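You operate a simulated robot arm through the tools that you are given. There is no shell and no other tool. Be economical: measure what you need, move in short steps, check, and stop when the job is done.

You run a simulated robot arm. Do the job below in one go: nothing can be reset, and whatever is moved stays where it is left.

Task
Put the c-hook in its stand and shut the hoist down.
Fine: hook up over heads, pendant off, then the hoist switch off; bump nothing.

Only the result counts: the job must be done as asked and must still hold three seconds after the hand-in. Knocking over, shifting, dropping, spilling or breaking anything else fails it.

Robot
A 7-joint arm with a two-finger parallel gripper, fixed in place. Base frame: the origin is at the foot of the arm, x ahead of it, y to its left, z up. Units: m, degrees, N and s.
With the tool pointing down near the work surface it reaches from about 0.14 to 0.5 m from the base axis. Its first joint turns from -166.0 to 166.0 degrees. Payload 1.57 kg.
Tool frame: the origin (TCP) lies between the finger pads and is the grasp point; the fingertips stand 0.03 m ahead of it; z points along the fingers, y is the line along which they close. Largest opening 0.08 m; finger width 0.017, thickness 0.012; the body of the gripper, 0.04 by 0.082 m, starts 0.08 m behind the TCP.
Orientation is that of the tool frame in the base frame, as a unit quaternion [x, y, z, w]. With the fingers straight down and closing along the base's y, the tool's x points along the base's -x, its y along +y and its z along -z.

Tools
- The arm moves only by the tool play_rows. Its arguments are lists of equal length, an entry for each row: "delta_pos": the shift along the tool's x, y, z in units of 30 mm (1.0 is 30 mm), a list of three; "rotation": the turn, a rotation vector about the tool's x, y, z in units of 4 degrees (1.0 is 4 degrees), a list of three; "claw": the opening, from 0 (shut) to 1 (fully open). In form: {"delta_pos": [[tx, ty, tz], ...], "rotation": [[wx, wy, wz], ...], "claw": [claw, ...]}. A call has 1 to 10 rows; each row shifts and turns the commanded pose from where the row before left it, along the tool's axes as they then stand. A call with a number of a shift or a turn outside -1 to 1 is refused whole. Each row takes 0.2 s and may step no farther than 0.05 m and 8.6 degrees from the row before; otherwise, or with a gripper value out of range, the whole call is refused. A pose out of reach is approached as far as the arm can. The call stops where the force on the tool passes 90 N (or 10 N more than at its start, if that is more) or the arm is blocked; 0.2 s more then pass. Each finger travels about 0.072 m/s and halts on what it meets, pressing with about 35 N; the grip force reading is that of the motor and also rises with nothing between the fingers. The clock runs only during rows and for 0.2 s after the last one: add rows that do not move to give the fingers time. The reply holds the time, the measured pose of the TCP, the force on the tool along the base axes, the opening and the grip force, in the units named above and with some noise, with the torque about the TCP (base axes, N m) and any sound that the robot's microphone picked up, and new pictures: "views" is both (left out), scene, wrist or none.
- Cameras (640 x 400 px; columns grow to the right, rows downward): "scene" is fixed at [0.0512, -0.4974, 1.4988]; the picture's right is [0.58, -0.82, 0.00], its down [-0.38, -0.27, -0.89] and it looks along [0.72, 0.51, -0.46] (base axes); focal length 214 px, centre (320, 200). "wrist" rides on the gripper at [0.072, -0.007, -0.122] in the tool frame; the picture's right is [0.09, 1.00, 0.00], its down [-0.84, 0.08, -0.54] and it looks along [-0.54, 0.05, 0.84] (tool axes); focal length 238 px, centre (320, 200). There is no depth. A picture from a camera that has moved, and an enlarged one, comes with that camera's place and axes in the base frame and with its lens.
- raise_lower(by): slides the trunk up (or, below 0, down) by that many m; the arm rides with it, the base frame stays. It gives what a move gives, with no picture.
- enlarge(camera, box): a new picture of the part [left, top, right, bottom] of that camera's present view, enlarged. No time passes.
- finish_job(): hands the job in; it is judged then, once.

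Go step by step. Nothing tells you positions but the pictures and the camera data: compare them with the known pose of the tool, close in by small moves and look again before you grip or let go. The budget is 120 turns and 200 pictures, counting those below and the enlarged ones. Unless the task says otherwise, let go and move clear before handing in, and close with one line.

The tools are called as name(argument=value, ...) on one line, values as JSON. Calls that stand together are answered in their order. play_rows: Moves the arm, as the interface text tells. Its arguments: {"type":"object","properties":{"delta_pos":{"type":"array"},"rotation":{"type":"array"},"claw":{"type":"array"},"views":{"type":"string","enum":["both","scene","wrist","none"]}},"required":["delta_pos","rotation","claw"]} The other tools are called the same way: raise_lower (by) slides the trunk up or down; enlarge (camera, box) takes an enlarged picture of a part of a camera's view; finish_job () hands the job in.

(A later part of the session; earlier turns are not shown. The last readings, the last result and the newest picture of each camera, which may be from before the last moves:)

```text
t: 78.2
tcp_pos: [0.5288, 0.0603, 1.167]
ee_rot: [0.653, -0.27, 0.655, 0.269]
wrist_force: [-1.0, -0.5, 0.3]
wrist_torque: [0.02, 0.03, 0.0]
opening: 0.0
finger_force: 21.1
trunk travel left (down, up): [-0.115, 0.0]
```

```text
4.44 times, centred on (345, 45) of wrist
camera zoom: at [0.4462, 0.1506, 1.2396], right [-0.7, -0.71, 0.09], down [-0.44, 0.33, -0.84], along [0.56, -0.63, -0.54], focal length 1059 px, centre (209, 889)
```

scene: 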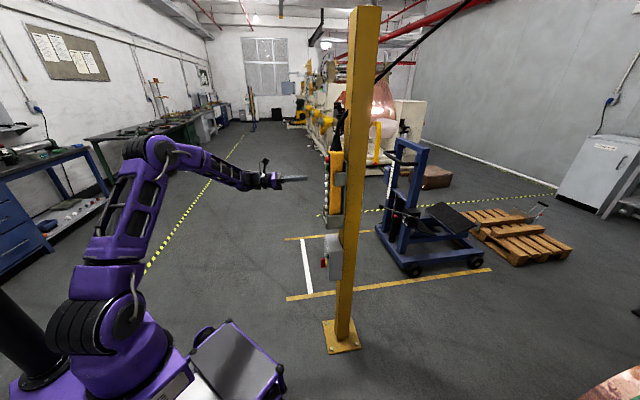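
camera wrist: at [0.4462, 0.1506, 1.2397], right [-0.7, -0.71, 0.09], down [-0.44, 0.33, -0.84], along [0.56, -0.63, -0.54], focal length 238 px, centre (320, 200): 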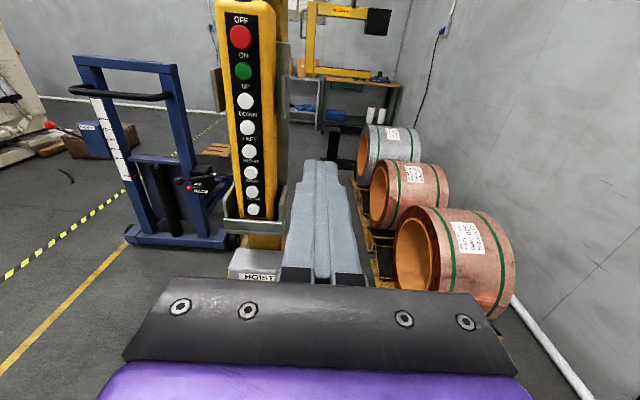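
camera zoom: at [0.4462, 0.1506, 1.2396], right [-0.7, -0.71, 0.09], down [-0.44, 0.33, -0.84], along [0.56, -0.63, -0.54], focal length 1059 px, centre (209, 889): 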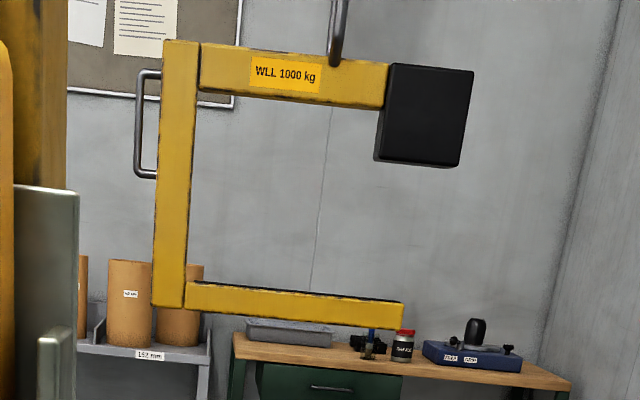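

AWAY runs at roughly 0.11 m/s; the hook's front face is now near a≈2.98. I'll take a stand reference here, then shift the camera sideways to compare the depth of hook and stand.

enlarge(camera="wrist", box=[300, 0, 372, 45])

enlarge(camera="wrist", box=[310, 60, 382, 150])

play_rows(delta_pos=[[0, 0.7, 0], [0, 0.7, 0], [0, 0.7, 0], [0, 0.7, 0], [0, 0.7, 0], [0, 0.7, 0], [0, 0.7, 0], [0, 0.7, 0], [0, 0.7, 0], [0, 0, 0]], rotation=[[0, 0, 0], [0, 0, 0], [0, 0, 0], [0, 0, 0], [0, 0, 0], [0, 0, 0], [0, 0, 0], [0, 0, 0], [0, 0, 0], [0, 0, 0]], claw=[0, 0, 0, 0, 0, 0, 0, 0, 0, 0], views="wrist")

```text
8.89 times, centred on (336, 22) of wrist
camera zoom: at [0.4462, 0.1506, 1.2396], right [-0.7, -0.71, 0.09], down [-0.44, 0.33, -0.84], along [0.56, -0.63, -0.54], focal length 2119 px, centre (178, 1778)
```

zoom: 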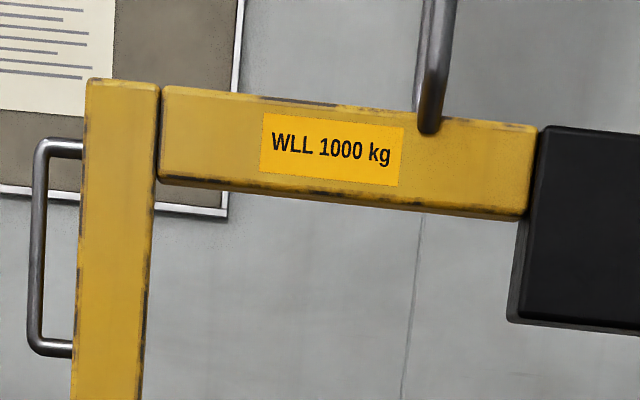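

```text
4.44 times, centred on (346, 105) of wrist
camera zoom: at [0.4462, 0.1506, 1.2396], right [-0.7, -0.71, 0.09], down [-0.44, 0.33, -0.84], along [0.56, -0.63, -0.54], focal length 1059 px, centre (204, 622)
```

zoom: 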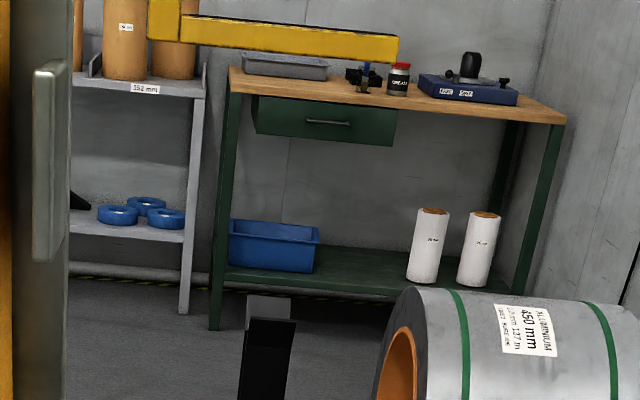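

```text
t: 80.4
tcp_pos: [0.4227, -0.0629, 1.1771]
ee_rot: [0.652, -0.272, 0.654, 0.271]
wrist_force: [0.2, 0.2, 1.0]
wrist_torque: [0.01, 0.01, -0.02]
opening: 0.0
finger_force: 20.9
out of reach, approached as far as the arm can: row 8, 9
trunk travel left (down, up): [-0.115, 0.0]
camera wrist: at [0.3408, 0.0274, 1.2488], right [-0.71, -0.7, 0.09], down [-0.44, 0.33, -0.84], along [0.56, -0.63, -0.54], focal length 238 px, centre (320, 200)
```

wrist: 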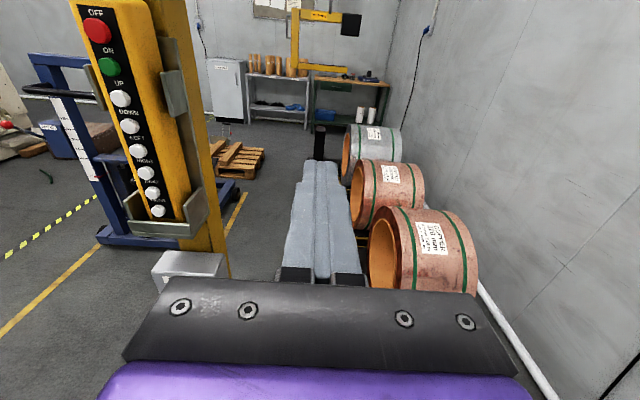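

enlarge(camera="wrist", box=[280, 0, 352, 45])

enlarge(camera="wrist", box=[286, 60, 358, 150])

```text
8.89 times, centred on (316, 22) of wrist
camera zoom: at [0.3408, 0.0274, 1.2488], right [-0.71, -0.7, 0.09], down [-0.44, 0.33, -0.84], along [0.56, -0.63, -0.54], focal length 2119 px, centre (356, 1778)
```

zoom: 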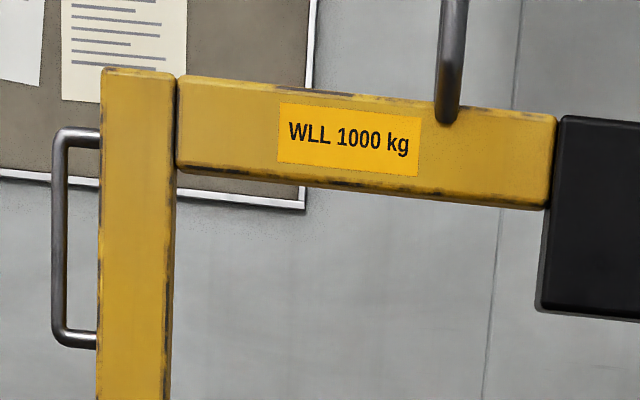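

```text
4.44 times, centred on (322, 105) of wrist
camera zoom: at [0.3408, 0.0274, 1.2488], right [-0.71, -0.7, 0.09], down [-0.44, 0.33, -0.84], along [0.56, -0.63, -0.54], focal length 1059 px, centre (311, 622)
```

zoom: 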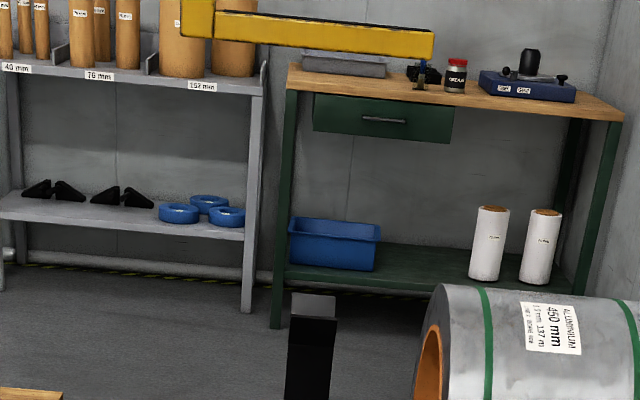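

The crane hook's bail is over the visible cheeks in u right now, so I need to know whether a second cheek pair hides behind the coil. I'll raise the camera high to look over the coil.

play_rows(delta_pos=[[0.75, 0, 0], [0.75, 0, 0], [0.75, 0, 0], [0.75, 0, 0], [0.75, 0, 0], [0.75, 0, 0], [0.75, 0, 0], [0.75, 0, 0], [0.75, 0, 0], [0.75, 0, 0]], rotation=[[0, 0, 0], [0, 0, 0], [0, 0, 0], [0, 0, 0], [0, 0, 0], [0, 0, 0], [0, 0, 0], [0, 0, 0], [0, 0, 0], [0, 0, 0]], claw=[0, 0, 0, 0, 0, 0, 0, 0, 0, 0], views="none")

play_rows(delta_pos=[[0.6, 0, 0.2], [0.6, 0, 0.2], [0.6, 0, 0.2], [0.6, 0, 0.2], [0.6, 0, 0.2], [0.6, 0, 0.2], [0.6, 0, 0.2], [0.6, 0, 0.2], [0.6, 0, 0.2], [0.6, 0, 0.2]], rotation=[[0, 0, 0], [0, 0, 0], [0, 0, 0], [0, 0, 0], [0, 0, 0], [0, 0, 0], [0, 0, 0], [0, 0, 0], [0, 0, 0], [0, 0, 0]], claw=[0, 0, 0, 0, 0, 0, 0, 0, 0, 0], views="wrist")

```text
t: 82.6
tcp_pos: [0.4204, -0.0642, 1.4014]
ee_rot: [0.654, -0.27, 0.654, 0.27]
wrist_force: [-0.3, -0.2, 0.5]
wrist_torque: [0.04, -0.01, 0.0]
opening: 0.0
finger_force: 21.5
trunk travel left (down, up): [-0.115, 0.0]
```

```text
t: 84.8
tcp_pos: [0.4746, -0.1001, 1.5707]
ee_rot: [0.661, -0.264, 0.649, 0.27]
wrist_force: [0.3, -0.2, -0.1]
wrist_torque: [0.0, 0.0, 0.02]
opening: 0.0
finger_force: 21.8
trunk travel left (down, up): [-0.115, 0.0]
camera wrist: at [0.3935, -0.0095, 1.6442], right [-0.69, -0.71, 0.11], down [-0.46, 0.32, -0.83], along [0.56, -0.62, -0.55], focal length 238 px, centre (320, 200)
```

wrist: 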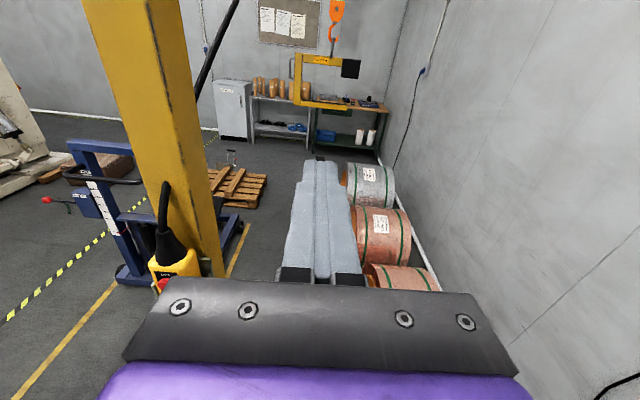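

enlarge(camera="wrist", box=[300, 140, 412, 210])

enlarge(camera="wrist", box=[280, 0, 390, 112])

```text
5.71 times, centred on (356, 175) of wrist
camera zoom: at [0.3935, -0.0095, 1.6442], right [-0.69, -0.71, 0.11], down [-0.46, 0.32, -0.83], along [0.56, -0.62, -0.55], focal length 1362 px, centre (114, 343)
```

zoom: 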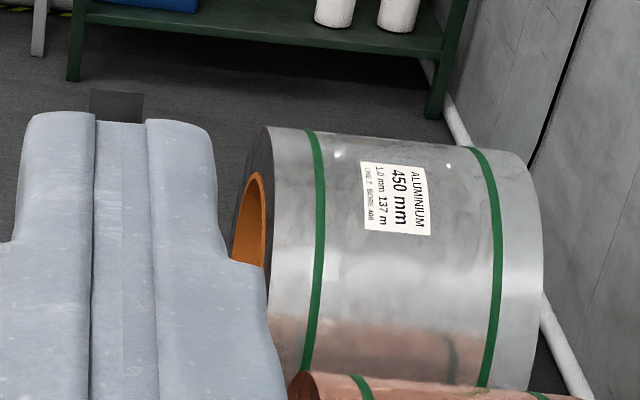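

```text
3.57 times, centred on (335, 56) of wrist
camera zoom: at [0.3935, -0.0095, 1.6442], right [-0.69, -0.71, 0.11], down [-0.46, 0.32, -0.83], along [0.56, -0.62, -0.55], focal length 851 px, centre (266, 714)
```

zoom: 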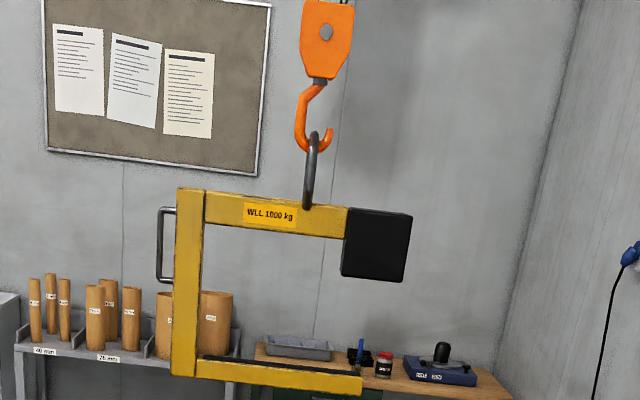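

From up here no second cheek pair shows over the coil. I'll turn the view a little left so my fingers don't hide the stand's foot, and inspect the seat.

play_rows(delta_pos=[[-0.4, 0.3, 0], [-0.4, 0.3, 0], [-0.4, 0.3, 0], [-0.4, 0.3, 0], [-0.4, 0.3, 0], [-0.4, 0.3, 0], [-0.4, 0.3, 0], [-0.4, 0.3, 0]], rotation=[[0.7, 0, 0], [0.7, 0, 0], [0.7, 0, 0], [0.7, 0, 0], [0.7, 0, 0], [0.7, 0, 0], [0.7, 0, 0], [0.7, 0, 0]], claw=[0, 0, 0, 0, 0, 0, 0, 0], views="wrist")

```text
t: 86.6
tcp_pos: [0.4241, -0.165, 1.4845]
ee_rot: [0.693, -0.137, 0.694, 0.138]
wrist_force: [-0.3, 0.7, -0.1]
wrist_torque: [0.01, 0.03, -0.04]
opening: 0.0001
finger_force: 21.3
trunk travel left (down, up): [-0.115, 0.0]
camera wrist: at [0.3128, -0.1112, 1.5568], right [-0.38, -0.92, 0.09], down [-0.53, 0.13, -0.84], along [0.76, -0.37, -0.54], focal length 238 px, centre (320, 200)
```

wrist: 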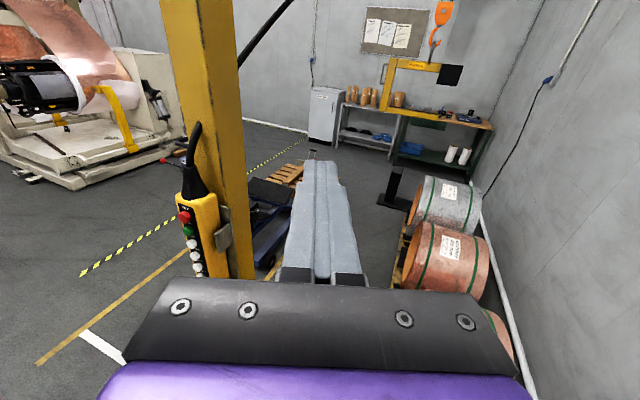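

enlarge(camera="wrist", box=[370, 155, 434, 219])

enlarge(camera="wrist", box=[380, 192, 412, 212])

```text
6.25 times, centred on (402, 187) of wrist
camera zoom: at [0.3128, -0.1112, 1.5568], right [-0.38, -0.92, 0.09], down [-0.53, 0.13, -0.84], along [0.76, -0.37, -0.54], focal length 1490 px, centre (-192, 281)
```

zoom: 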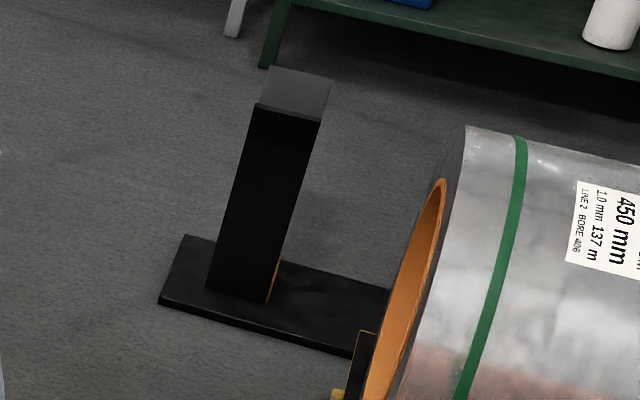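

```text
16.00 times, centred on (396, 202) of wrist
camera zoom: at [0.3128, -0.1112, 1.5568], right [-0.38, -0.92, 0.09], down [-0.53, 0.13, -0.84], along [0.76, -0.37, -0.54], focal length 3814 px, centre (-896, 168)
```

zoom: 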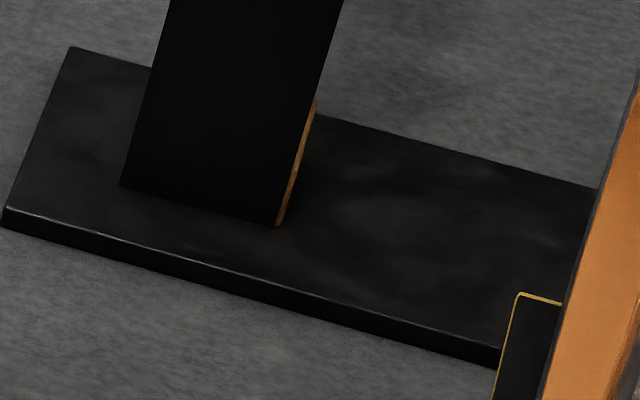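

The wooden seat block lies inside the single tall cheek pair, and the base plate extends well to the right. That fits the C-hook's back standing in the cheeks with its lower arm pointing right. So I need RIGHT by about 0.33 m. I'll return to the pendant.

play_rows(delta_pos=[[-0.5, 0, -0.4], [-0.5, 0, -0.4], [-0.5, 0, -0.4], [-0.5, 0, -0.4], [-0.5, 0, -0.4], [-0.5, 0, -0.3], [-0.5, 0, -0.3], [-0.5, 0, -0.3], [-0.5, 0, 0], [-0.5, 0, 0]], rotation=[[-0.7, 0, 0], [-0.7, 0, 0], [-0.7, 0, 0], [-0.7, 0, 0], [-0.7, 0, 0], [-0.7, 0, 0], [-0.7, 0, 0], [-0.7, 0, 0], [0, 0, 0], [0, 0, 0]], claw=[0, 0, 0, 0, 0, 0, 0, 0, 0, 0], views="none")

play_rows(delta_pos=[[-0.5, -0.7, 0], [-0.5, -0.7, 0], [-0.5, -0.7, 0], [-0.5, -0.7, 0], [-0.5, -0.7, 0], [-0.5, -0.7, 0], [-0.5, -0.7, 0], [-0.5, -0.7, 0], [-0.5, -0.7, 0], [0, 0, 0]], rotation=[[0, 0, 0], [0, 0, 0], [0, 0, 0], [0, 0, 0], [0, 0, 0], [0, 0, 0], [0, 0, 0], [0, 0, 0], [0, 0, 0], [0, 0, 0]], claw=[0, 0, 0, 0, 0, 0, 0, 0, 0, 0], views="wrist")

```text
t: 87.4
tcp_pos: [0.4224, -0.1092, 1.4293]
ee_rot: [0.707, -0.139, 0.681, 0.129]
wrist_force: [-0.4, 0.3, 0.3]
wrist_torque: [0.01, 0.0, 0.03]
opening: 0.0001
finger_force: 21.2
trunk travel left (down, up): [-0.115, 0.0]
stopped in row 3: the arm was blocked; the commanded pose is now the measured one
```

```text
t: 88.9
tcp_pos: [0.4564, 0.0786, 1.3534]
ee_rot: [0.705, -0.091, 0.699, 0.075]
wrist_force: [-0.9, 0.7, 0.2]
wrist_torque: [0.02, -0.04, 0.05]
opening: 0.0002
finger_force: 21.3
trunk travel left (down, up): [-0.115, 0.0]
stopped in row 7: the arm was blocked; the commanded pose is now the measured one
camera wrist: at [0.339, 0.1122, 1.427], right [-0.23, -0.97, 0.07], down [-0.55, 0.07, -0.83], along [0.8, -0.23, -0.55], focal length 238 px, centre (320, 200)
```

wrist: 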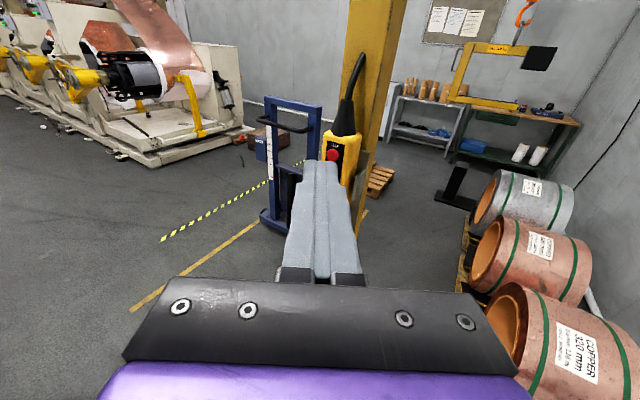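

The singular region bit again, and the heading drifted to about -13°. I'll go down first, then yaw back.

play_rows(delta_pos=[[-0.5, 0, 0], [-0.5, 0, 0], [-0.5, 0, 0], [-0.5, 0, 0], [-0.5, 0, 0], [-0.5, 0, 0], [-0.5, 0, 0], [-0.5, 0, 0], [-0.5, 0, 0], [-0.5, 0, 0]], rotation=[[0, 0, 0], [0, 0, 0], [0, 0, 0], [0, 0, 0], [0, 0, 0], [0, 0, 0], [0, 0, 0], [0, 0, 0], [0, 0, 0], [0, 0, 0]], claw=[0, 0, 0, 0, 0, 0, 0, 0, 0, 0], views="none")

play_rows(delta_pos=[[0, 0, 0], [0, 0, 0], [0, 0, 0], [0, 0, 0], [0, 0, 0], [0, 0, 0], [0, 0, 0], [0, 0, 0], [0, 0, 0], [0, 0, 0]], rotation=[[-0.5, 0, 0], [-0.5, 0, 0], [-0.5, 0, 0], [-0.5, 0, 0], [-0.5, 0, 0], [-0.5, 0, 0], [-0.5, 0, 0], [-0.5, 0, 0], [-0.5, 0, 0], [0, 0, 0]], claw=[0, 0, 0, 0, 0, 0, 0, 0, 0, 0], views="scene")

```text
t: 91.1
tcp_pos: [0.4568, 0.0813, 1.2022]
ee_rot: [0.706, -0.092, 0.698, 0.078]
wrist_force: [0.6, 0.2, 0.7]
wrist_torque: [-0.02, 0.0, 0.0]
opening: 0.0003
finger_force: 21.8
trunk travel left (down, up): [-0.115, 0.0]
```

```text
t: 93.3
tcp_pos: [0.4561, 0.0807, 1.2016]
ee_rot: [0.685, -0.2, 0.675, 0.189]
wrist_force: [0.1, -0.1, -0.1]
wrist_torque: [0.0, -0.02, 0.03]
opening: 0.0
finger_force: 21.2
trunk travel left (down, up): [-0.115, 0.0]
```

scene: 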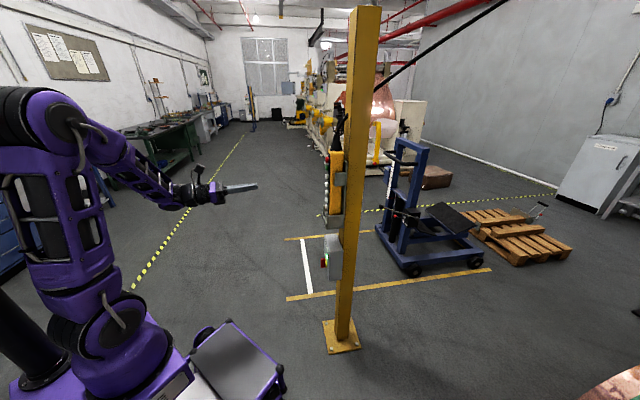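

play_rows(delta_pos=[[0, 0, 0], [0, 0, 0], [0, 0, 0], [0, 0, 0], [0, 0, 0], [0, 0, 0], [0, 0, 0], [0, 0, 0], [0, 0, 0]], rotation=[[-0.41, 0.034, -0.016], [-0.41, 0.034, -0.016], [-0.41, 0.034, -0.016], [-0.41, 0.034, -0.016], [-0.41, 0.034, -0.016], [-0.41, 0.034, -0.016], [-0.41, 0.034, -0.016], [-0.41, 0.034, -0.016], [0, 0, 0]], claw=[0, 0, 0, 0, 0, 0, 0, 0, 0], views="none")

play_rows(delta_pos=[[-0.49, -0.59, 0], [-0.49, -0.59, 0], [-0.49, -0.59, 0], [-0.49, -0.59, 0], [-0.49, -0.59, 0], [-0.49, -0.59, 0], [-0.49, -0.59, 0], [-0.49, -0.59, 0], [-0.49, 0, 0.3], [-0.47, 0, 0.3]], rotation=[[0, 0, 0], [0, 0, 0], [0, 0, 0], [0, 0, 0], [0, 0, 0], [0, 0, 0], [0, 0, 0], [0, 0, 0], [0, 0, 0], [0, 0, 0]], claw=[0, 0, 0, 0, 0, 0, 0, 0, 0, 0], views="none")

play_rows(delta_pos=[[0, 0, 0.75], [0, 0, 0.75], [0, 0, 0.75], [0, 0, 0.75], [0, 0, 0.75], [0, 0, 0.75], [0, 0, 0.75], [0, 0, 0.75], [0, 0, 0.75], [0, 0, 0]], rotation=[[0, 0, 0], [0, 0, 0], [0, 0, 0], [0, 0, 0], [0, 0, 0], [0, 0, 0], [0, 0, 0], [0, 0, 0], [0, 0, 0], [0, 0, 0]], claw=[0, 0, 0, 0, 0, 0, 0, 0, 0, 0], views="wrist")

```text
t: 95.3
tcp_pos: [0.4557, 0.0798, 1.1998]
ee_rot: [0.653, -0.27, 0.654, 0.27]
wrist_force: [-0.5, -0.3, -0.2]
wrist_torque: [-0.03, -0.01, 0.0]
opening: 0.0
finger_force: 21.2
trunk travel left (down, up): [-0.115, 0.0]
```

```text
t: 97.5
tcp_pos: [0.5672, 0.1679, 1.055]
ee_rot: [0.653, -0.27, 0.654, 0.269]
wrist_force: [0.2, -0.3, -0.2]
wrist_torque: [-0.02, -0.01, 0.01]
opening: 0.0
finger_force: 21.4
trunk travel left (down, up): [-0.115, 0.0]
```

```text
t: 99.7
tcp_pos: [0.7112, 0.0237, 1.0548]
ee_rot: [0.653, -0.271, 0.654, 0.27]
wrist_force: [-0.1, 1.2, 0.2]
wrist_torque: [-0.02, 0.0, -0.01]
opening: 0.0002
finger_force: 20.7
trunk travel left (down, up): [-0.115, 0.0]
camera wrist: at [0.6303, 0.1147, 1.127], right [-0.7, -0.71, 0.09], down [-0.44, 0.33, -0.84], along [0.56, -0.63, -0.54], focal length 238 px, centre (320, 200)
```

wrist: 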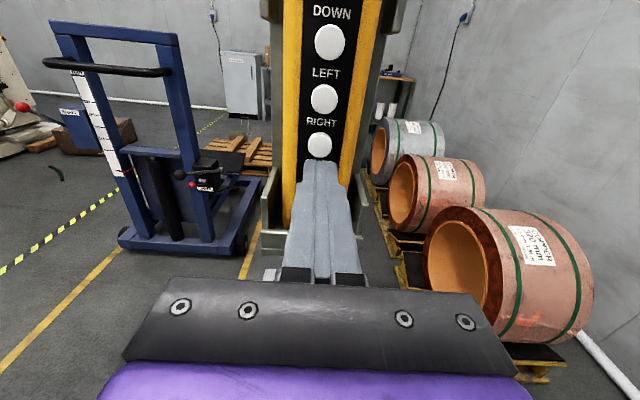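

Aligned with RIGHT. I'll give a roughly 1.2 s pulse and check the direction.

play_rows(delta_pos=[[0, 0, 0.6], [0, 0, 0.6], [0, 0, 0.45], [0, 0, 0.18], [0, 0, 0], [0, 0, 0], [0, 0, 0], [0, 0, 0], [0, 0, -0.5], [0, 0, -0.5]], rotation=[[0, 0, 0], [0, 0, 0], [0, 0, 0], [0, 0, 0], [0, 0, 0], [0, 0, 0], [0, 0, 0], [0, 0, 0], [0, 0, 0], [0, 0, 0]], claw=[0, 0, 0, 0, 0, 0, 0, 0, 0, 0], views="none")

play_rows(delta_pos=[[0.5, 0.35, -0.6], [0.5, 0.35, -0.6], [0.5, 0.35, -0.6], [0.5, 0.35, -0.6], [0.5, 0.35, -0.6], [0.5, 0.35, -0.6], [0.5, 0.35, -0.6], [0.3, 0.35, -0.6], [0, 0.35, -0.6], [0, 0.35, -0.6]], rotation=[[0, 0, 0], [0, 0, 0], [0, 0, 0], [0, 0, 0], [0, 0, 0], [0, 0, 0], [0, 0, 0], [0, 0, 0], [0, 0, 0], [0, 0, 0]], claw=[0, 0, 0, 0, 0, 0, 0, 0, 0, 0], views="none")

enlarge(camera="wrist", box=[295, 0, 395, 90])

```text
t: 101.9
tcp_pos: [0.7284, 0.0072, 1.0558]
ee_rot: [0.652, -0.271, 0.654, 0.27]
wrist_force: [0.5, -0.4, -0.7]
wrist_torque: [0.01, 0.03, -0.03]
opening: 0.0
finger_force: 21.0
trunk travel left (down, up): [-0.115, 0.0]
```

```text
t: 104.1
tcp_pos: [0.5277, 0.0607, 1.1683]
ee_rot: [0.654, -0.27, 0.653, 0.27]
wrist_force: [0.3, 0.5, -0.1]
wrist_torque: [-0.02, -0.01, -0.05]
opening: 0.0
finger_force: 21.3
trunk travel left (down, up): [-0.115, 0.0]
```

```text
4.44 times, centred on (345, 45) of wrist
camera zoom: at [0.4458, 0.1517, 1.2411], right [-0.7, -0.7, 0.09], down [-0.44, 0.33, -0.84], along [0.56, -0.63, -0.54], focal length 1059 px, centre (209, 889)
```

zoom: 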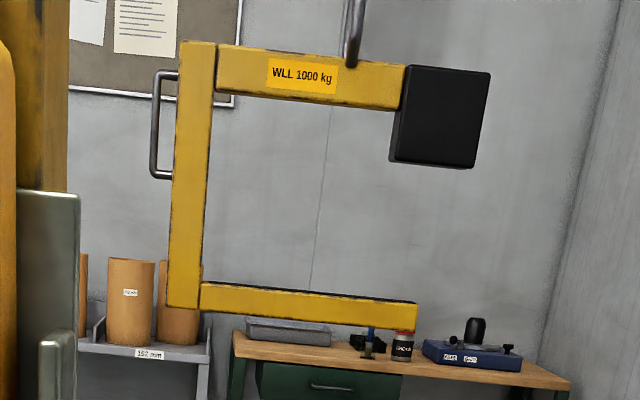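

RIGHT moves it to the right in the image as wanted, about 3.5 cm. I'll hold about 2.4 s and measure again.

play_rows(delta_pos=[[-0.5, -0.35, 0.6], [-0.5, -0.35, 0.6], [-0.5, -0.35, 0.6], [-0.5, -0.35, 0.6], [-0.5, -0.35, 0.6], [-0.5, -0.35, 0.6], [-0.5, -0.35, 0.6], [-0.3, -0.35, 0.6], [0, -0.35, 0.6], [0, -0.35, 0.6]], rotation=[[0, 0, 0], [0, 0, 0], [0, 0, 0], [0, 0, 0], [0, 0, 0], [0, 0, 0], [0, 0, 0], [0, 0, 0], [0, 0, 0], [0, 0, 0]], claw=[0, 0, 0, 0, 0, 0, 0, 0, 0, 0], views="none")

play_rows(delta_pos=[[0, 0, 0.5], [0, 0, 0.33], [0, 0, 0.17], [0, 0, 0], [0, 0, 0], [0, 0, 0], [0, 0, 0], [0, 0, 0], [0, 0, 0], [0, 0, 0]], rotation=[[0, 0, 0], [0, 0, 0], [0, 0, 0], [0, 0, 0], [0, 0, 0], [0, 0, 0], [0, 0, 0], [0, 0, 0], [0, 0, 0], [0, 0, 0]], claw=[0, 0, 0, 0, 0, 0, 0, 0, 0, 0], views="none")

play_rows(delta_pos=[[0, 0, 0], [0, 0, 0], [0, 0, 0], [0, 0, -0.5], [0, 0, -0.5], [0, 0, 0]], rotation=[[0, 0, 0], [0, 0, 0], [0, 0, 0], [0, 0, 0], [0, 0, 0], [0, 0, 0]], claw=[0, 0, 0, 0, 0, 0], views="none")

play_rows(delta_pos=[[0.5, 0.35, -0.6], [0.5, 0.35, -0.6], [0.5, 0.35, -0.6], [0.5, 0.35, -0.6], [0.5, 0.35, -0.6], [0.5, 0.35, -0.6], [0.5, 0.35, -0.6], [0.3, 0.35, -0.6], [0, 0.35, -0.6], [0, 0.35, -0.6]], rotation=[[0, 0, 0], [0, 0, 0], [0, 0, 0], [0, 0, 0], [0, 0, 0], [0, 0, 0], [0, 0, 0], [0, 0, 0], [0, 0, 0], [0, 0, 0]], claw=[0, 0, 0, 0, 0, 0, 0, 0, 0, 0], views="none")

enlarge(camera="wrist", box=[295, 0, 395, 90])

```text
t: 106.3
tcp_pos: [0.7266, 0.0075, 1.0542]
ee_rot: [0.654, -0.27, 0.653, 0.27]
wrist_force: [-0.2, -0.2, 0.2]
wrist_torque: [0.03, 0.02, -0.01]
opening: 0.0
finger_force: 21.2
trunk travel left (down, up): [-0.115, 0.0]
```

```text
t: 108.5
tcp_pos: [0.7494, -0.011, 1.0549]
ee_rot: [0.653, -0.27, 0.654, 0.27]
wrist_force: [-17.8, 14.9, -3.9]
wrist_torque: [0.16, -0.06, -0.06]
opening: 0.0
finger_force: 21.3
trunk travel left (down, up): [-0.115, 0.0]
```

```text
t: 109.9
tcp_pos: [0.7298, 0.0053, 1.0569]
ee_rot: [0.653, -0.271, 0.654, 0.27]
wrist_force: [-1.1, 0.1, -0.3]
wrist_torque: [0.01, -0.01, 0.02]
opening: 0.0001
finger_force: 20.5
trunk travel left (down, up): [-0.115, 0.0]
```

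```text
t: 112.1
tcp_pos: [0.5273, 0.059, 1.1696]
ee_rot: [0.652, -0.272, 0.654, 0.271]
wrist_force: [0.4, -0.4, 0.5]
wrist_torque: [0.03, 0.0, 0.01]
opening: 0.0
finger_force: 21.8
trunk travel left (down, up): [-0.115, 0.0]
```

```text
4.44 times, centred on (345, 45) of wrist
camera zoom: at [0.4449, 0.1503, 1.2415], right [-0.7, -0.7, 0.09], down [-0.44, 0.33, -0.84], along [0.56, -0.63, -0.54], focal length 1059 px, centre (209, 889)
```

zoom: 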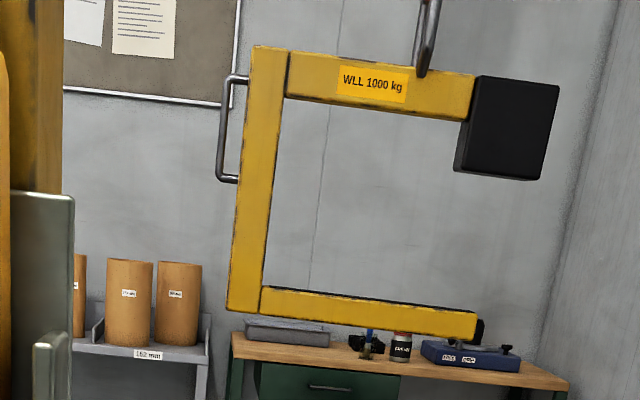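

RIGHT speed is about 0.08 m/s with a 0.6 s lag. About 0.14 m remains, so I'll repeat the same hold.

play_rows(delta_pos=[[-0.5, -0.35, 0.6], [-0.5, -0.35, 0.6], [-0.5, -0.35, 0.6], [-0.5, -0.35, 0.6], [-0.5, -0.35, 0.6], [-0.5, -0.35, 0.6], [-0.5, -0.35, 0.6], [-0.3, -0.35, 0.6], [0, -0.35, 0.6], [0, -0.35, 0.6]], rotation=[[0, 0, 0], [0, 0, 0], [0, 0, 0], [0, 0, 0], [0, 0, 0], [0, 0, 0], [0, 0, 0], [0, 0, 0], [0, 0, 0], [0, 0, 0]], claw=[0, 0, 0, 0, 0, 0, 0, 0, 0, 0], views="none")

play_rows(delta_pos=[[0, 0, 0.5], [0, 0, 0.33], [0, 0, 0.17], [0, 0, 0], [0, 0, 0], [0, 0, 0], [0, 0, 0], [0, 0, 0], [0, 0, 0], [0, 0, 0]], rotation=[[0, 0, 0], [0, 0, 0], [0, 0, 0], [0, 0, 0], [0, 0, 0], [0, 0, 0], [0, 0, 0], [0, 0, 0], [0, 0, 0], [0, 0, 0]], claw=[0, 0, 0, 0, 0, 0, 0, 0, 0, 0], views="none")

play_rows(delta_pos=[[0, 0, 0], [0, 0, 0], [0, 0, 0], [0, 0, -0.5], [0, 0, -0.5], [0, 0, 0]], rotation=[[0, 0, 0], [0, 0, 0], [0, 0, 0], [0, 0, 0], [0, 0, 0], [0, 0, 0]], claw=[0, 0, 0, 0, 0, 0], views="none")

play_rows(delta_pos=[[0.5, 0.35, -0.6], [0.5, 0.35, -0.6], [0.5, 0.35, -0.6], [0.5, 0.35, -0.6], [0.5, 0.35, -0.6], [0.5, 0.35, -0.6], [0.5, 0.35, -0.6], [0.3, 0.35, -0.6], [0, 0.35, -0.6], [0, 0.35, -0.6]], rotation=[[0, 0, 0], [0, 0, 0], [0, 0, 0], [0, 0, 0], [0, 0, 0], [0, 0, 0], [0, 0, 0], [0, 0, 0], [0, 0, 0], [0, 0, 0]], claw=[0, 0, 0, 0, 0, 0, 0, 0, 0, 0], views="wrist")

enlarge(camera="wrist", box=[300, 0, 440, 180])

enlarge(camera="wrist", box=[310, 60, 382, 150])

```text
t: 114.3
tcp_pos: [0.7305, 0.0069, 1.0541]
ee_rot: [0.653, -0.27, 0.654, 0.27]
wrist_force: [-0.6, -0.1, 0.4]
wrist_torque: [0.03, 0.02, 0.03]
opening: 0.0
finger_force: 21.3
trunk travel left (down, up): [-0.115, 0.0]
```

```text
t: 116.5
tcp_pos: [0.7498, -0.0128, 1.0538]
ee_rot: [0.654, -0.269, 0.654, 0.269]
wrist_force: [-24.8, 17.4, -14.0]
wrist_torque: [0.29, 0.29, -0.14]
opening: 0.0
finger_force: 21.5
trunk travel left (down, up): [-0.115, 0.0]
```

```text
t: 117.9
tcp_pos: [0.7285, 0.0063, 1.0568]
ee_rot: [0.652, -0.272, 0.654, 0.271]
wrist_force: [0.2, -0.4, 0.0]
wrist_torque: [-0.03, 0.03, 0.04]
opening: 0.0001
finger_force: 21.3
trunk travel left (down, up): [-0.115, 0.0]
```

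```text
t: 120.1
tcp_pos: [0.5289, 0.0601, 1.1699]
ee_rot: [0.653, -0.27, 0.654, 0.27]
wrist_force: [0.0, -0.8, -0.4]
wrist_torque: [-0.02, -0.01, -0.01]
opening: 0.0
finger_force: 21.4
trunk travel left (down, up): [-0.115, 0.0]
camera wrist: at [0.4469, 0.1513, 1.2424], right [-0.7, -0.7, 0.09], down [-0.44, 0.33, -0.84], along [0.56, -0.63, -0.54], focal length 238 px, centre (320, 200)
```

wrist: 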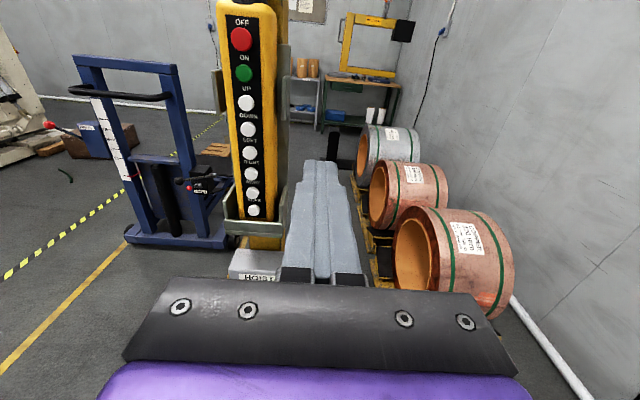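

```text
2.22 times, centred on (370, 90) of wrist
camera zoom: at [0.4469, 0.1513, 1.2424], right [-0.7, -0.7, 0.09], down [-0.44, 0.33, -0.84], along [0.56, -0.63, -0.54], focal length 530 px, centre (209, 444)
```

zoom: 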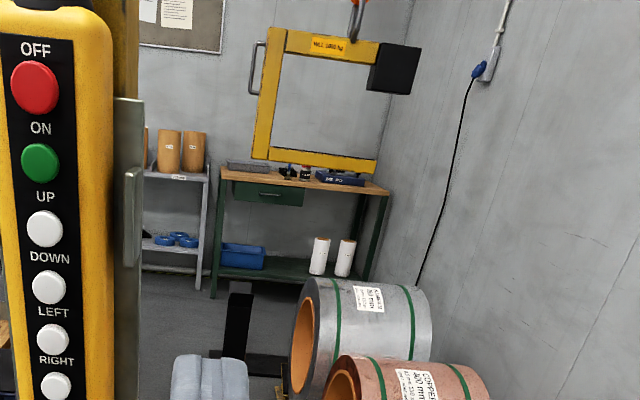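

```text
4.44 times, centred on (346, 105) of wrist
camera zoom: at [0.4469, 0.1513, 1.2424], right [-0.7, -0.7, 0.09], down [-0.44, 0.33, -0.84], along [0.56, -0.63, -0.54], focal length 1059 px, centre (204, 622)
```

zoom: 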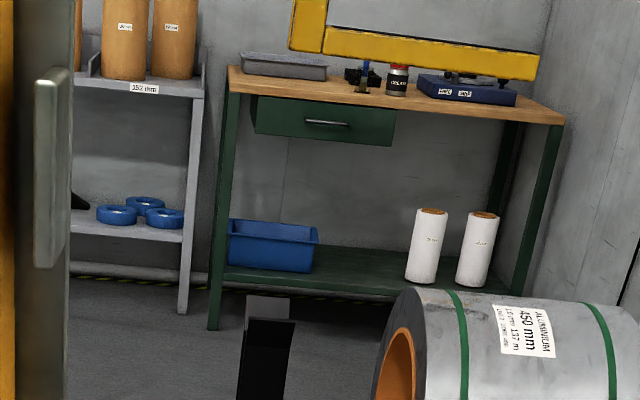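

The back is now over the cheeks in u within about 1.5 cm. I'll lower in stages, starting with a roughly 4 s hold on DOWN.

play_rows(delta_pos=[[-0.136, -0.35, 0.6], [-0.136, -0.35, 0.6], [-0.136, -0.35, 0.6], [-0.136, -0.35, 0.6], [-0.136, -0.35, 0.6], [-0.136, -0.35, 0.6], [-0.136, -0.35, 0.6], [-0.136, -0.35, 0.6], [-0.136, -0.35, 0.6], [-0.136, -0.35, 0.55]], rotation=[[0, 0, 0], [0, 0, 0], [0, 0, 0], [0, 0, 0], [0, 0, 0], [0, 0, 0], [0, 0, 0], [0, 0, 0], [0, 0, 0], [0, 0, 0]], claw=[0, 0, 0, 0, 0, 0, 0, 0, 0, 0], views="wrist")

play_rows(delta_pos=[[0, 0, 0.5], [0, 0, 0.35], [0, 0, 0.17], [0, 0, 0], [0, 0, 0], [0, 0, 0], [0, 0, 0], [0, 0, 0], [0, 0, 0], [0, 0, 0]], rotation=[[0, 0, 0], [0, 0, 0], [0, 0, 0], [0, 0, 0], [0, 0, 0], [0, 0, 0], [0, 0, 0], [0, 0, 0], [0, 0, 0], [0, 0, 0]], claw=[0, 0, 0, 0, 0, 0, 0, 0, 0, 0], views="none")

play_rows(delta_pos=[[0, 0, 0], [0, 0, 0], [0, 0, 0], [0, 0, 0], [0, 0, 0], [0, 0, 0], [0, 0, 0], [0, 0, -0.5], [0, 0, -0.5], [0, 0, 0]], rotation=[[0, 0, 0], [0, 0, 0], [0, 0, 0], [0, 0, 0], [0, 0, 0], [0, 0, 0], [0, 0, 0], [0, 0, 0], [0, 0, 0], [0, 0, 0]], claw=[0, 0, 0, 0, 0, 0, 0, 0, 0, 0], views="none")

play_rows(delta_pos=[[0.136, 0.35, -0.6], [0.136, 0.35, -0.6], [0.136, 0.35, -0.6], [0.136, 0.35, -0.6], [0.136, 0.35, -0.6], [0.136, 0.35, -0.6], [0.136, 0.35, -0.6], [0.136, 0.35, -0.6], [0.136, 0.35, -0.6], [0.136, 0.35, -0.55]], rotation=[[0, 0, 0], [0, 0, 0], [0, 0, 0], [0, 0, 0], [0, 0, 0], [0, 0, 0], [0, 0, 0], [0, 0, 0], [0, 0, 0], [0, 0, 0]], claw=[0, 0, 0, 0, 0, 0, 0, 0, 0, 0], views="none")

enlarge(camera="wrist", box=[300, 0, 440, 180])

```text
t: 122.3
tcp_pos: [0.7282, 0.0075, 1.1279]
ee_rot: [0.653, -0.271, 0.654, 0.27]
wrist_force: [-0.6, 0.4, 0.3]
wrist_torque: [0.01, 0.0, 0.0]
opening: 0.0
finger_force: 21.5
trunk travel left (down, up): [-0.115, 0.0]
camera wrist: at [0.6469, 0.0987, 1.2008], right [-0.7, -0.71, 0.09], down [-0.44, 0.33, -0.84], along [0.56, -0.63, -0.54], focal length 238 px, centre (320, 200)
```

wrist: 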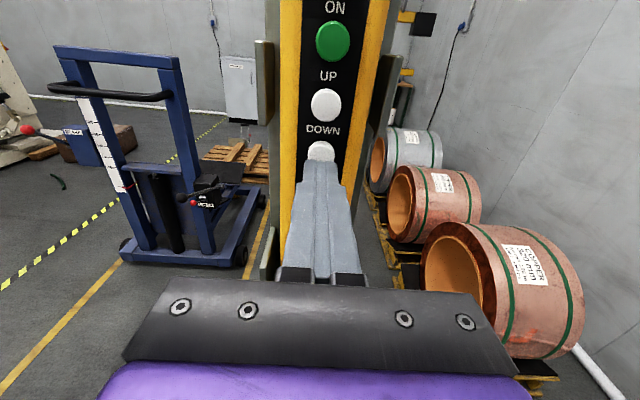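

```text
t: 124.5
tcp_pos: [0.7497, -0.0126, 1.1286]
ee_rot: [0.653, -0.27, 0.655, 0.269]
wrist_force: [-7.8, 10.2, -0.6]
wrist_torque: [0.09, -0.08, -0.01]
opening: 0.0
finger_force: 21.4
trunk travel left (down, up): [-0.115, 0.0]
```

```text
t: 126.7
tcp_pos: [0.7276, 0.008, 1.1283]
ee_rot: [0.653, -0.271, 0.654, 0.27]
wrist_force: [-0.3, 0.6, 0.5]
wrist_torque: [0.0, 0.0, 0.06]
opening: 0.0001
finger_force: 21.2
trunk travel left (down, up): [-0.115, 0.0]
```

```text
t: 128.9
tcp_pos: [0.5294, 0.06, 1.168]
ee_rot: [0.653, -0.271, 0.654, 0.271]
wrist_force: [0.7, 0.2, 0.4]
wrist_torque: [0.01, 0.0, -0.02]
opening: 0.0
finger_force: 21.4
trunk travel left (down, up): [-0.115, 0.0]
```

```text
2.22 times, centred on (370, 90) of wrist
camera zoom: at [0.4471, 0.1511, 1.2405], right [-0.7, -0.7, 0.09], down [-0.44, 0.33, -0.84], along [0.56, -0.63, -0.54], focal length 530 px, centre (209, 444)
```

zoom: 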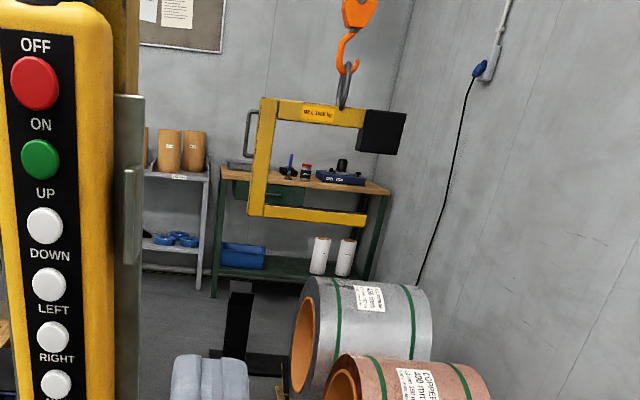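

DOWN runs about 0.09 m/s; the arm's bottom is now near z≈0.80. I'll lower about 0.27 more to sit just above the cheeks.

play_rows(delta_pos=[[-0.136, -0.35, 0.6], [-0.136, -0.35, 0.6], [-0.136, -0.35, 0.6], [-0.136, -0.35, 0.6], [-0.136, -0.35, 0.6], [-0.136, -0.35, 0.6], [-0.136, -0.35, 0.6], [-0.136, -0.35, 0.6], [-0.136, -0.35, 0.6], [-0.136, -0.35, 0.55]], rotation=[[0, 0, 0], [0, 0, 0], [0, 0, 0], [0, 0, 0], [0, 0, 0], [0, 0, 0], [0, 0, 0], [0, 0, 0], [0, 0, 0], [0, 0, 0]], claw=[0, 0, 0, 0, 0, 0, 0, 0, 0, 0], views="none")

play_rows(delta_pos=[[0, 0, 0.5], [0, 0, 0.35], [0, 0, 0.17], [0, 0, 0], [0, 0, 0], [0, 0, 0], [0, 0, 0], [0, 0, 0], [0, 0, 0], [0, 0, 0]], rotation=[[0, 0, 0], [0, 0, 0], [0, 0, 0], [0, 0, 0], [0, 0, 0], [0, 0, 0], [0, 0, 0], [0, 0, 0], [0, 0, 0], [0, 0, 0]], claw=[0, 0, 0, 0, 0, 0, 0, 0, 0, 0], views="none")

play_rows(delta_pos=[[0, 0, 0], [0, 0, 0], [0, 0, 0], [0, 0, 0], [0, 0, 0], [0, 0, 0], [0, 0, 0], [0, 0, 0], [0, 0, -0.5], [0, 0, -0.5]], rotation=[[0, 0, 0], [0, 0, 0], [0, 0, 0], [0, 0, 0], [0, 0, 0], [0, 0, 0], [0, 0, 0], [0, 0, 0], [0, 0, 0], [0, 0, 0]], claw=[0, 0, 0, 0, 0, 0, 0, 0, 0, 0], views="none")

play_rows(delta_pos=[[0.136, 0.35, -0.6], [0.136, 0.35, -0.6], [0.136, 0.35, -0.6], [0.136, 0.35, -0.6], [0.136, 0.35, -0.6], [0.136, 0.35, -0.6], [0.136, 0.35, -0.6], [0.136, 0.35, -0.6], [0.136, 0.35, -0.6], [0.136, 0.35, -0.55]], rotation=[[0, 0, 0], [0, 0, 0], [0, 0, 0], [0, 0, 0], [0, 0, 0], [0, 0, 0], [0, 0, 0], [0, 0, 0], [0, 0, 0], [0, 0, 0]], claw=[0, 0, 0, 0, 0, 0, 0, 0, 0, 0], views="none")

enlarge(camera="wrist", box=[310, 60, 410, 160])

```text
t: 131.1
tcp_pos: [0.7295, 0.0058, 1.1275]
ee_rot: [0.653, -0.271, 0.653, 0.271]
wrist_force: [0.6, 0.2, 0.0]
wrist_torque: [0.02, 0.0, -0.05]
opening: 0.0
finger_force: 21.4
trunk travel left (down, up): [-0.115, 0.0]
```

```text
t: 133.3
tcp_pos: [0.7492, -0.0122, 1.1267]
ee_rot: [0.653, -0.27, 0.654, 0.27]
wrist_force: [-22.8, 11.4, -7.3]
wrist_torque: [0.22, 0.09, -0.26]
opening: 0.0
finger_force: 21.6
trunk travel left (down, up): [-0.115, 0.0]
```

```text
t: 135.5
tcp_pos: [0.7303, 0.0055, 1.1288]
ee_rot: [0.651, -0.272, 0.655, 0.271]
wrist_force: [-0.4, 0.6, -0.4]
wrist_torque: [0.0, 0.01, 0.01]
opening: 0.0
finger_force: 21.4
trunk travel left (down, up): [-0.115, 0.0]
```

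```text
t: 137.7
tcp_pos: [0.5291, 0.0582, 1.1695]
ee_rot: [0.653, -0.271, 0.654, 0.27]
wrist_force: [0.5, -0.8, 0.2]
wrist_torque: [0.01, 0.0, -0.02]
opening: 0.0001
finger_force: 21.4
trunk travel left (down, up): [-0.115, 0.0]
```

```text
4.00 times, centred on (360, 110) of wrist
camera zoom: at [0.4466, 0.1494, 1.2418], right [-0.7, -0.7, 0.09], down [-0.44, 0.33, -0.84], along [0.56, -0.63, -0.54], focal length 953 px, centre (160, 560)
```

zoom: 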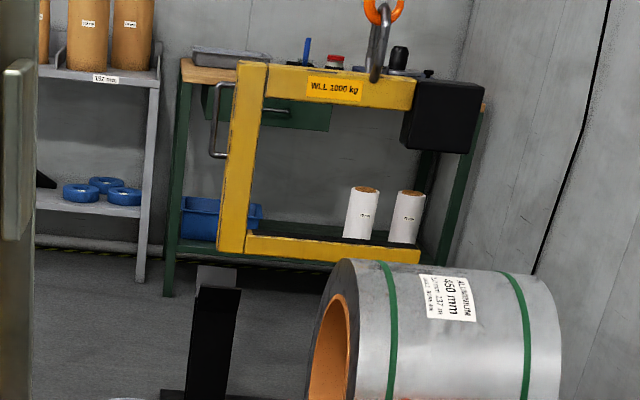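

The arm hovers just above the cheeks, slightly right of centre. I'll take a high-zoom stereo pair to compare its depth with the cheeks.

enlarge(camera="wrist", box=[310, 112, 358, 142])

play_rows(delta_pos=[[0, 0.6, 0], [0, 0.6, 0], [0, 0.6, 0], [0, 0.6, 0], [0, 0.6, 0], [0, 0.6, 0], [0, 0.6, 0], [0, 0, 0]], rotation=[[0, 0, 0], [0, 0, 0], [0, 0, 0], [0, 0, 0], [0, 0, 0], [0, 0, 0], [0, 0, 0], [0, 0, 0]], claw=[0, 0, 0, 0, 0, 0, 0, 0], views="none")

enlarge(camera="wrist", box=[296, 112, 344, 142])

```text
13.33 times, centred on (334, 127) of wrist
camera zoom: at [0.4466, 0.1494, 1.2418], right [-0.7, -0.7, 0.09], down [-0.44, 0.33, -0.84], along [0.56, -0.63, -0.54], focal length 3178 px, centre (133, 1173)
```

zoom: 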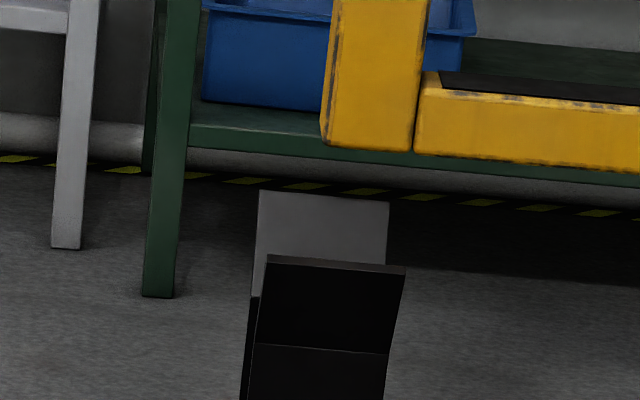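

```text
t: 139.5
tcp_pos: [0.44, -0.0316, 1.168]
ee_rot: [0.653, -0.27, 0.654, 0.269]
wrist_force: [0.2, -0.6, -0.2]
wrist_torque: [-0.02, 0.0, 0.01]
opening: 0.0
finger_force: 21.2
trunk travel left (down, up): [-0.115, 0.0]
```

```text
13.33 times, centred on (320, 127) of wrist
camera zoom: at [0.3588, 0.0594, 1.2407], right [-0.7, -0.71, 0.09], down [-0.44, 0.33, -0.84], along [0.56, -0.63, -0.54], focal length 3178 px, centre (320, 1173)
```

zoom: 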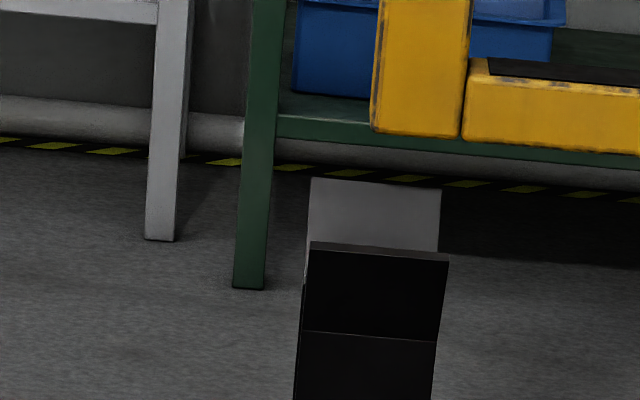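

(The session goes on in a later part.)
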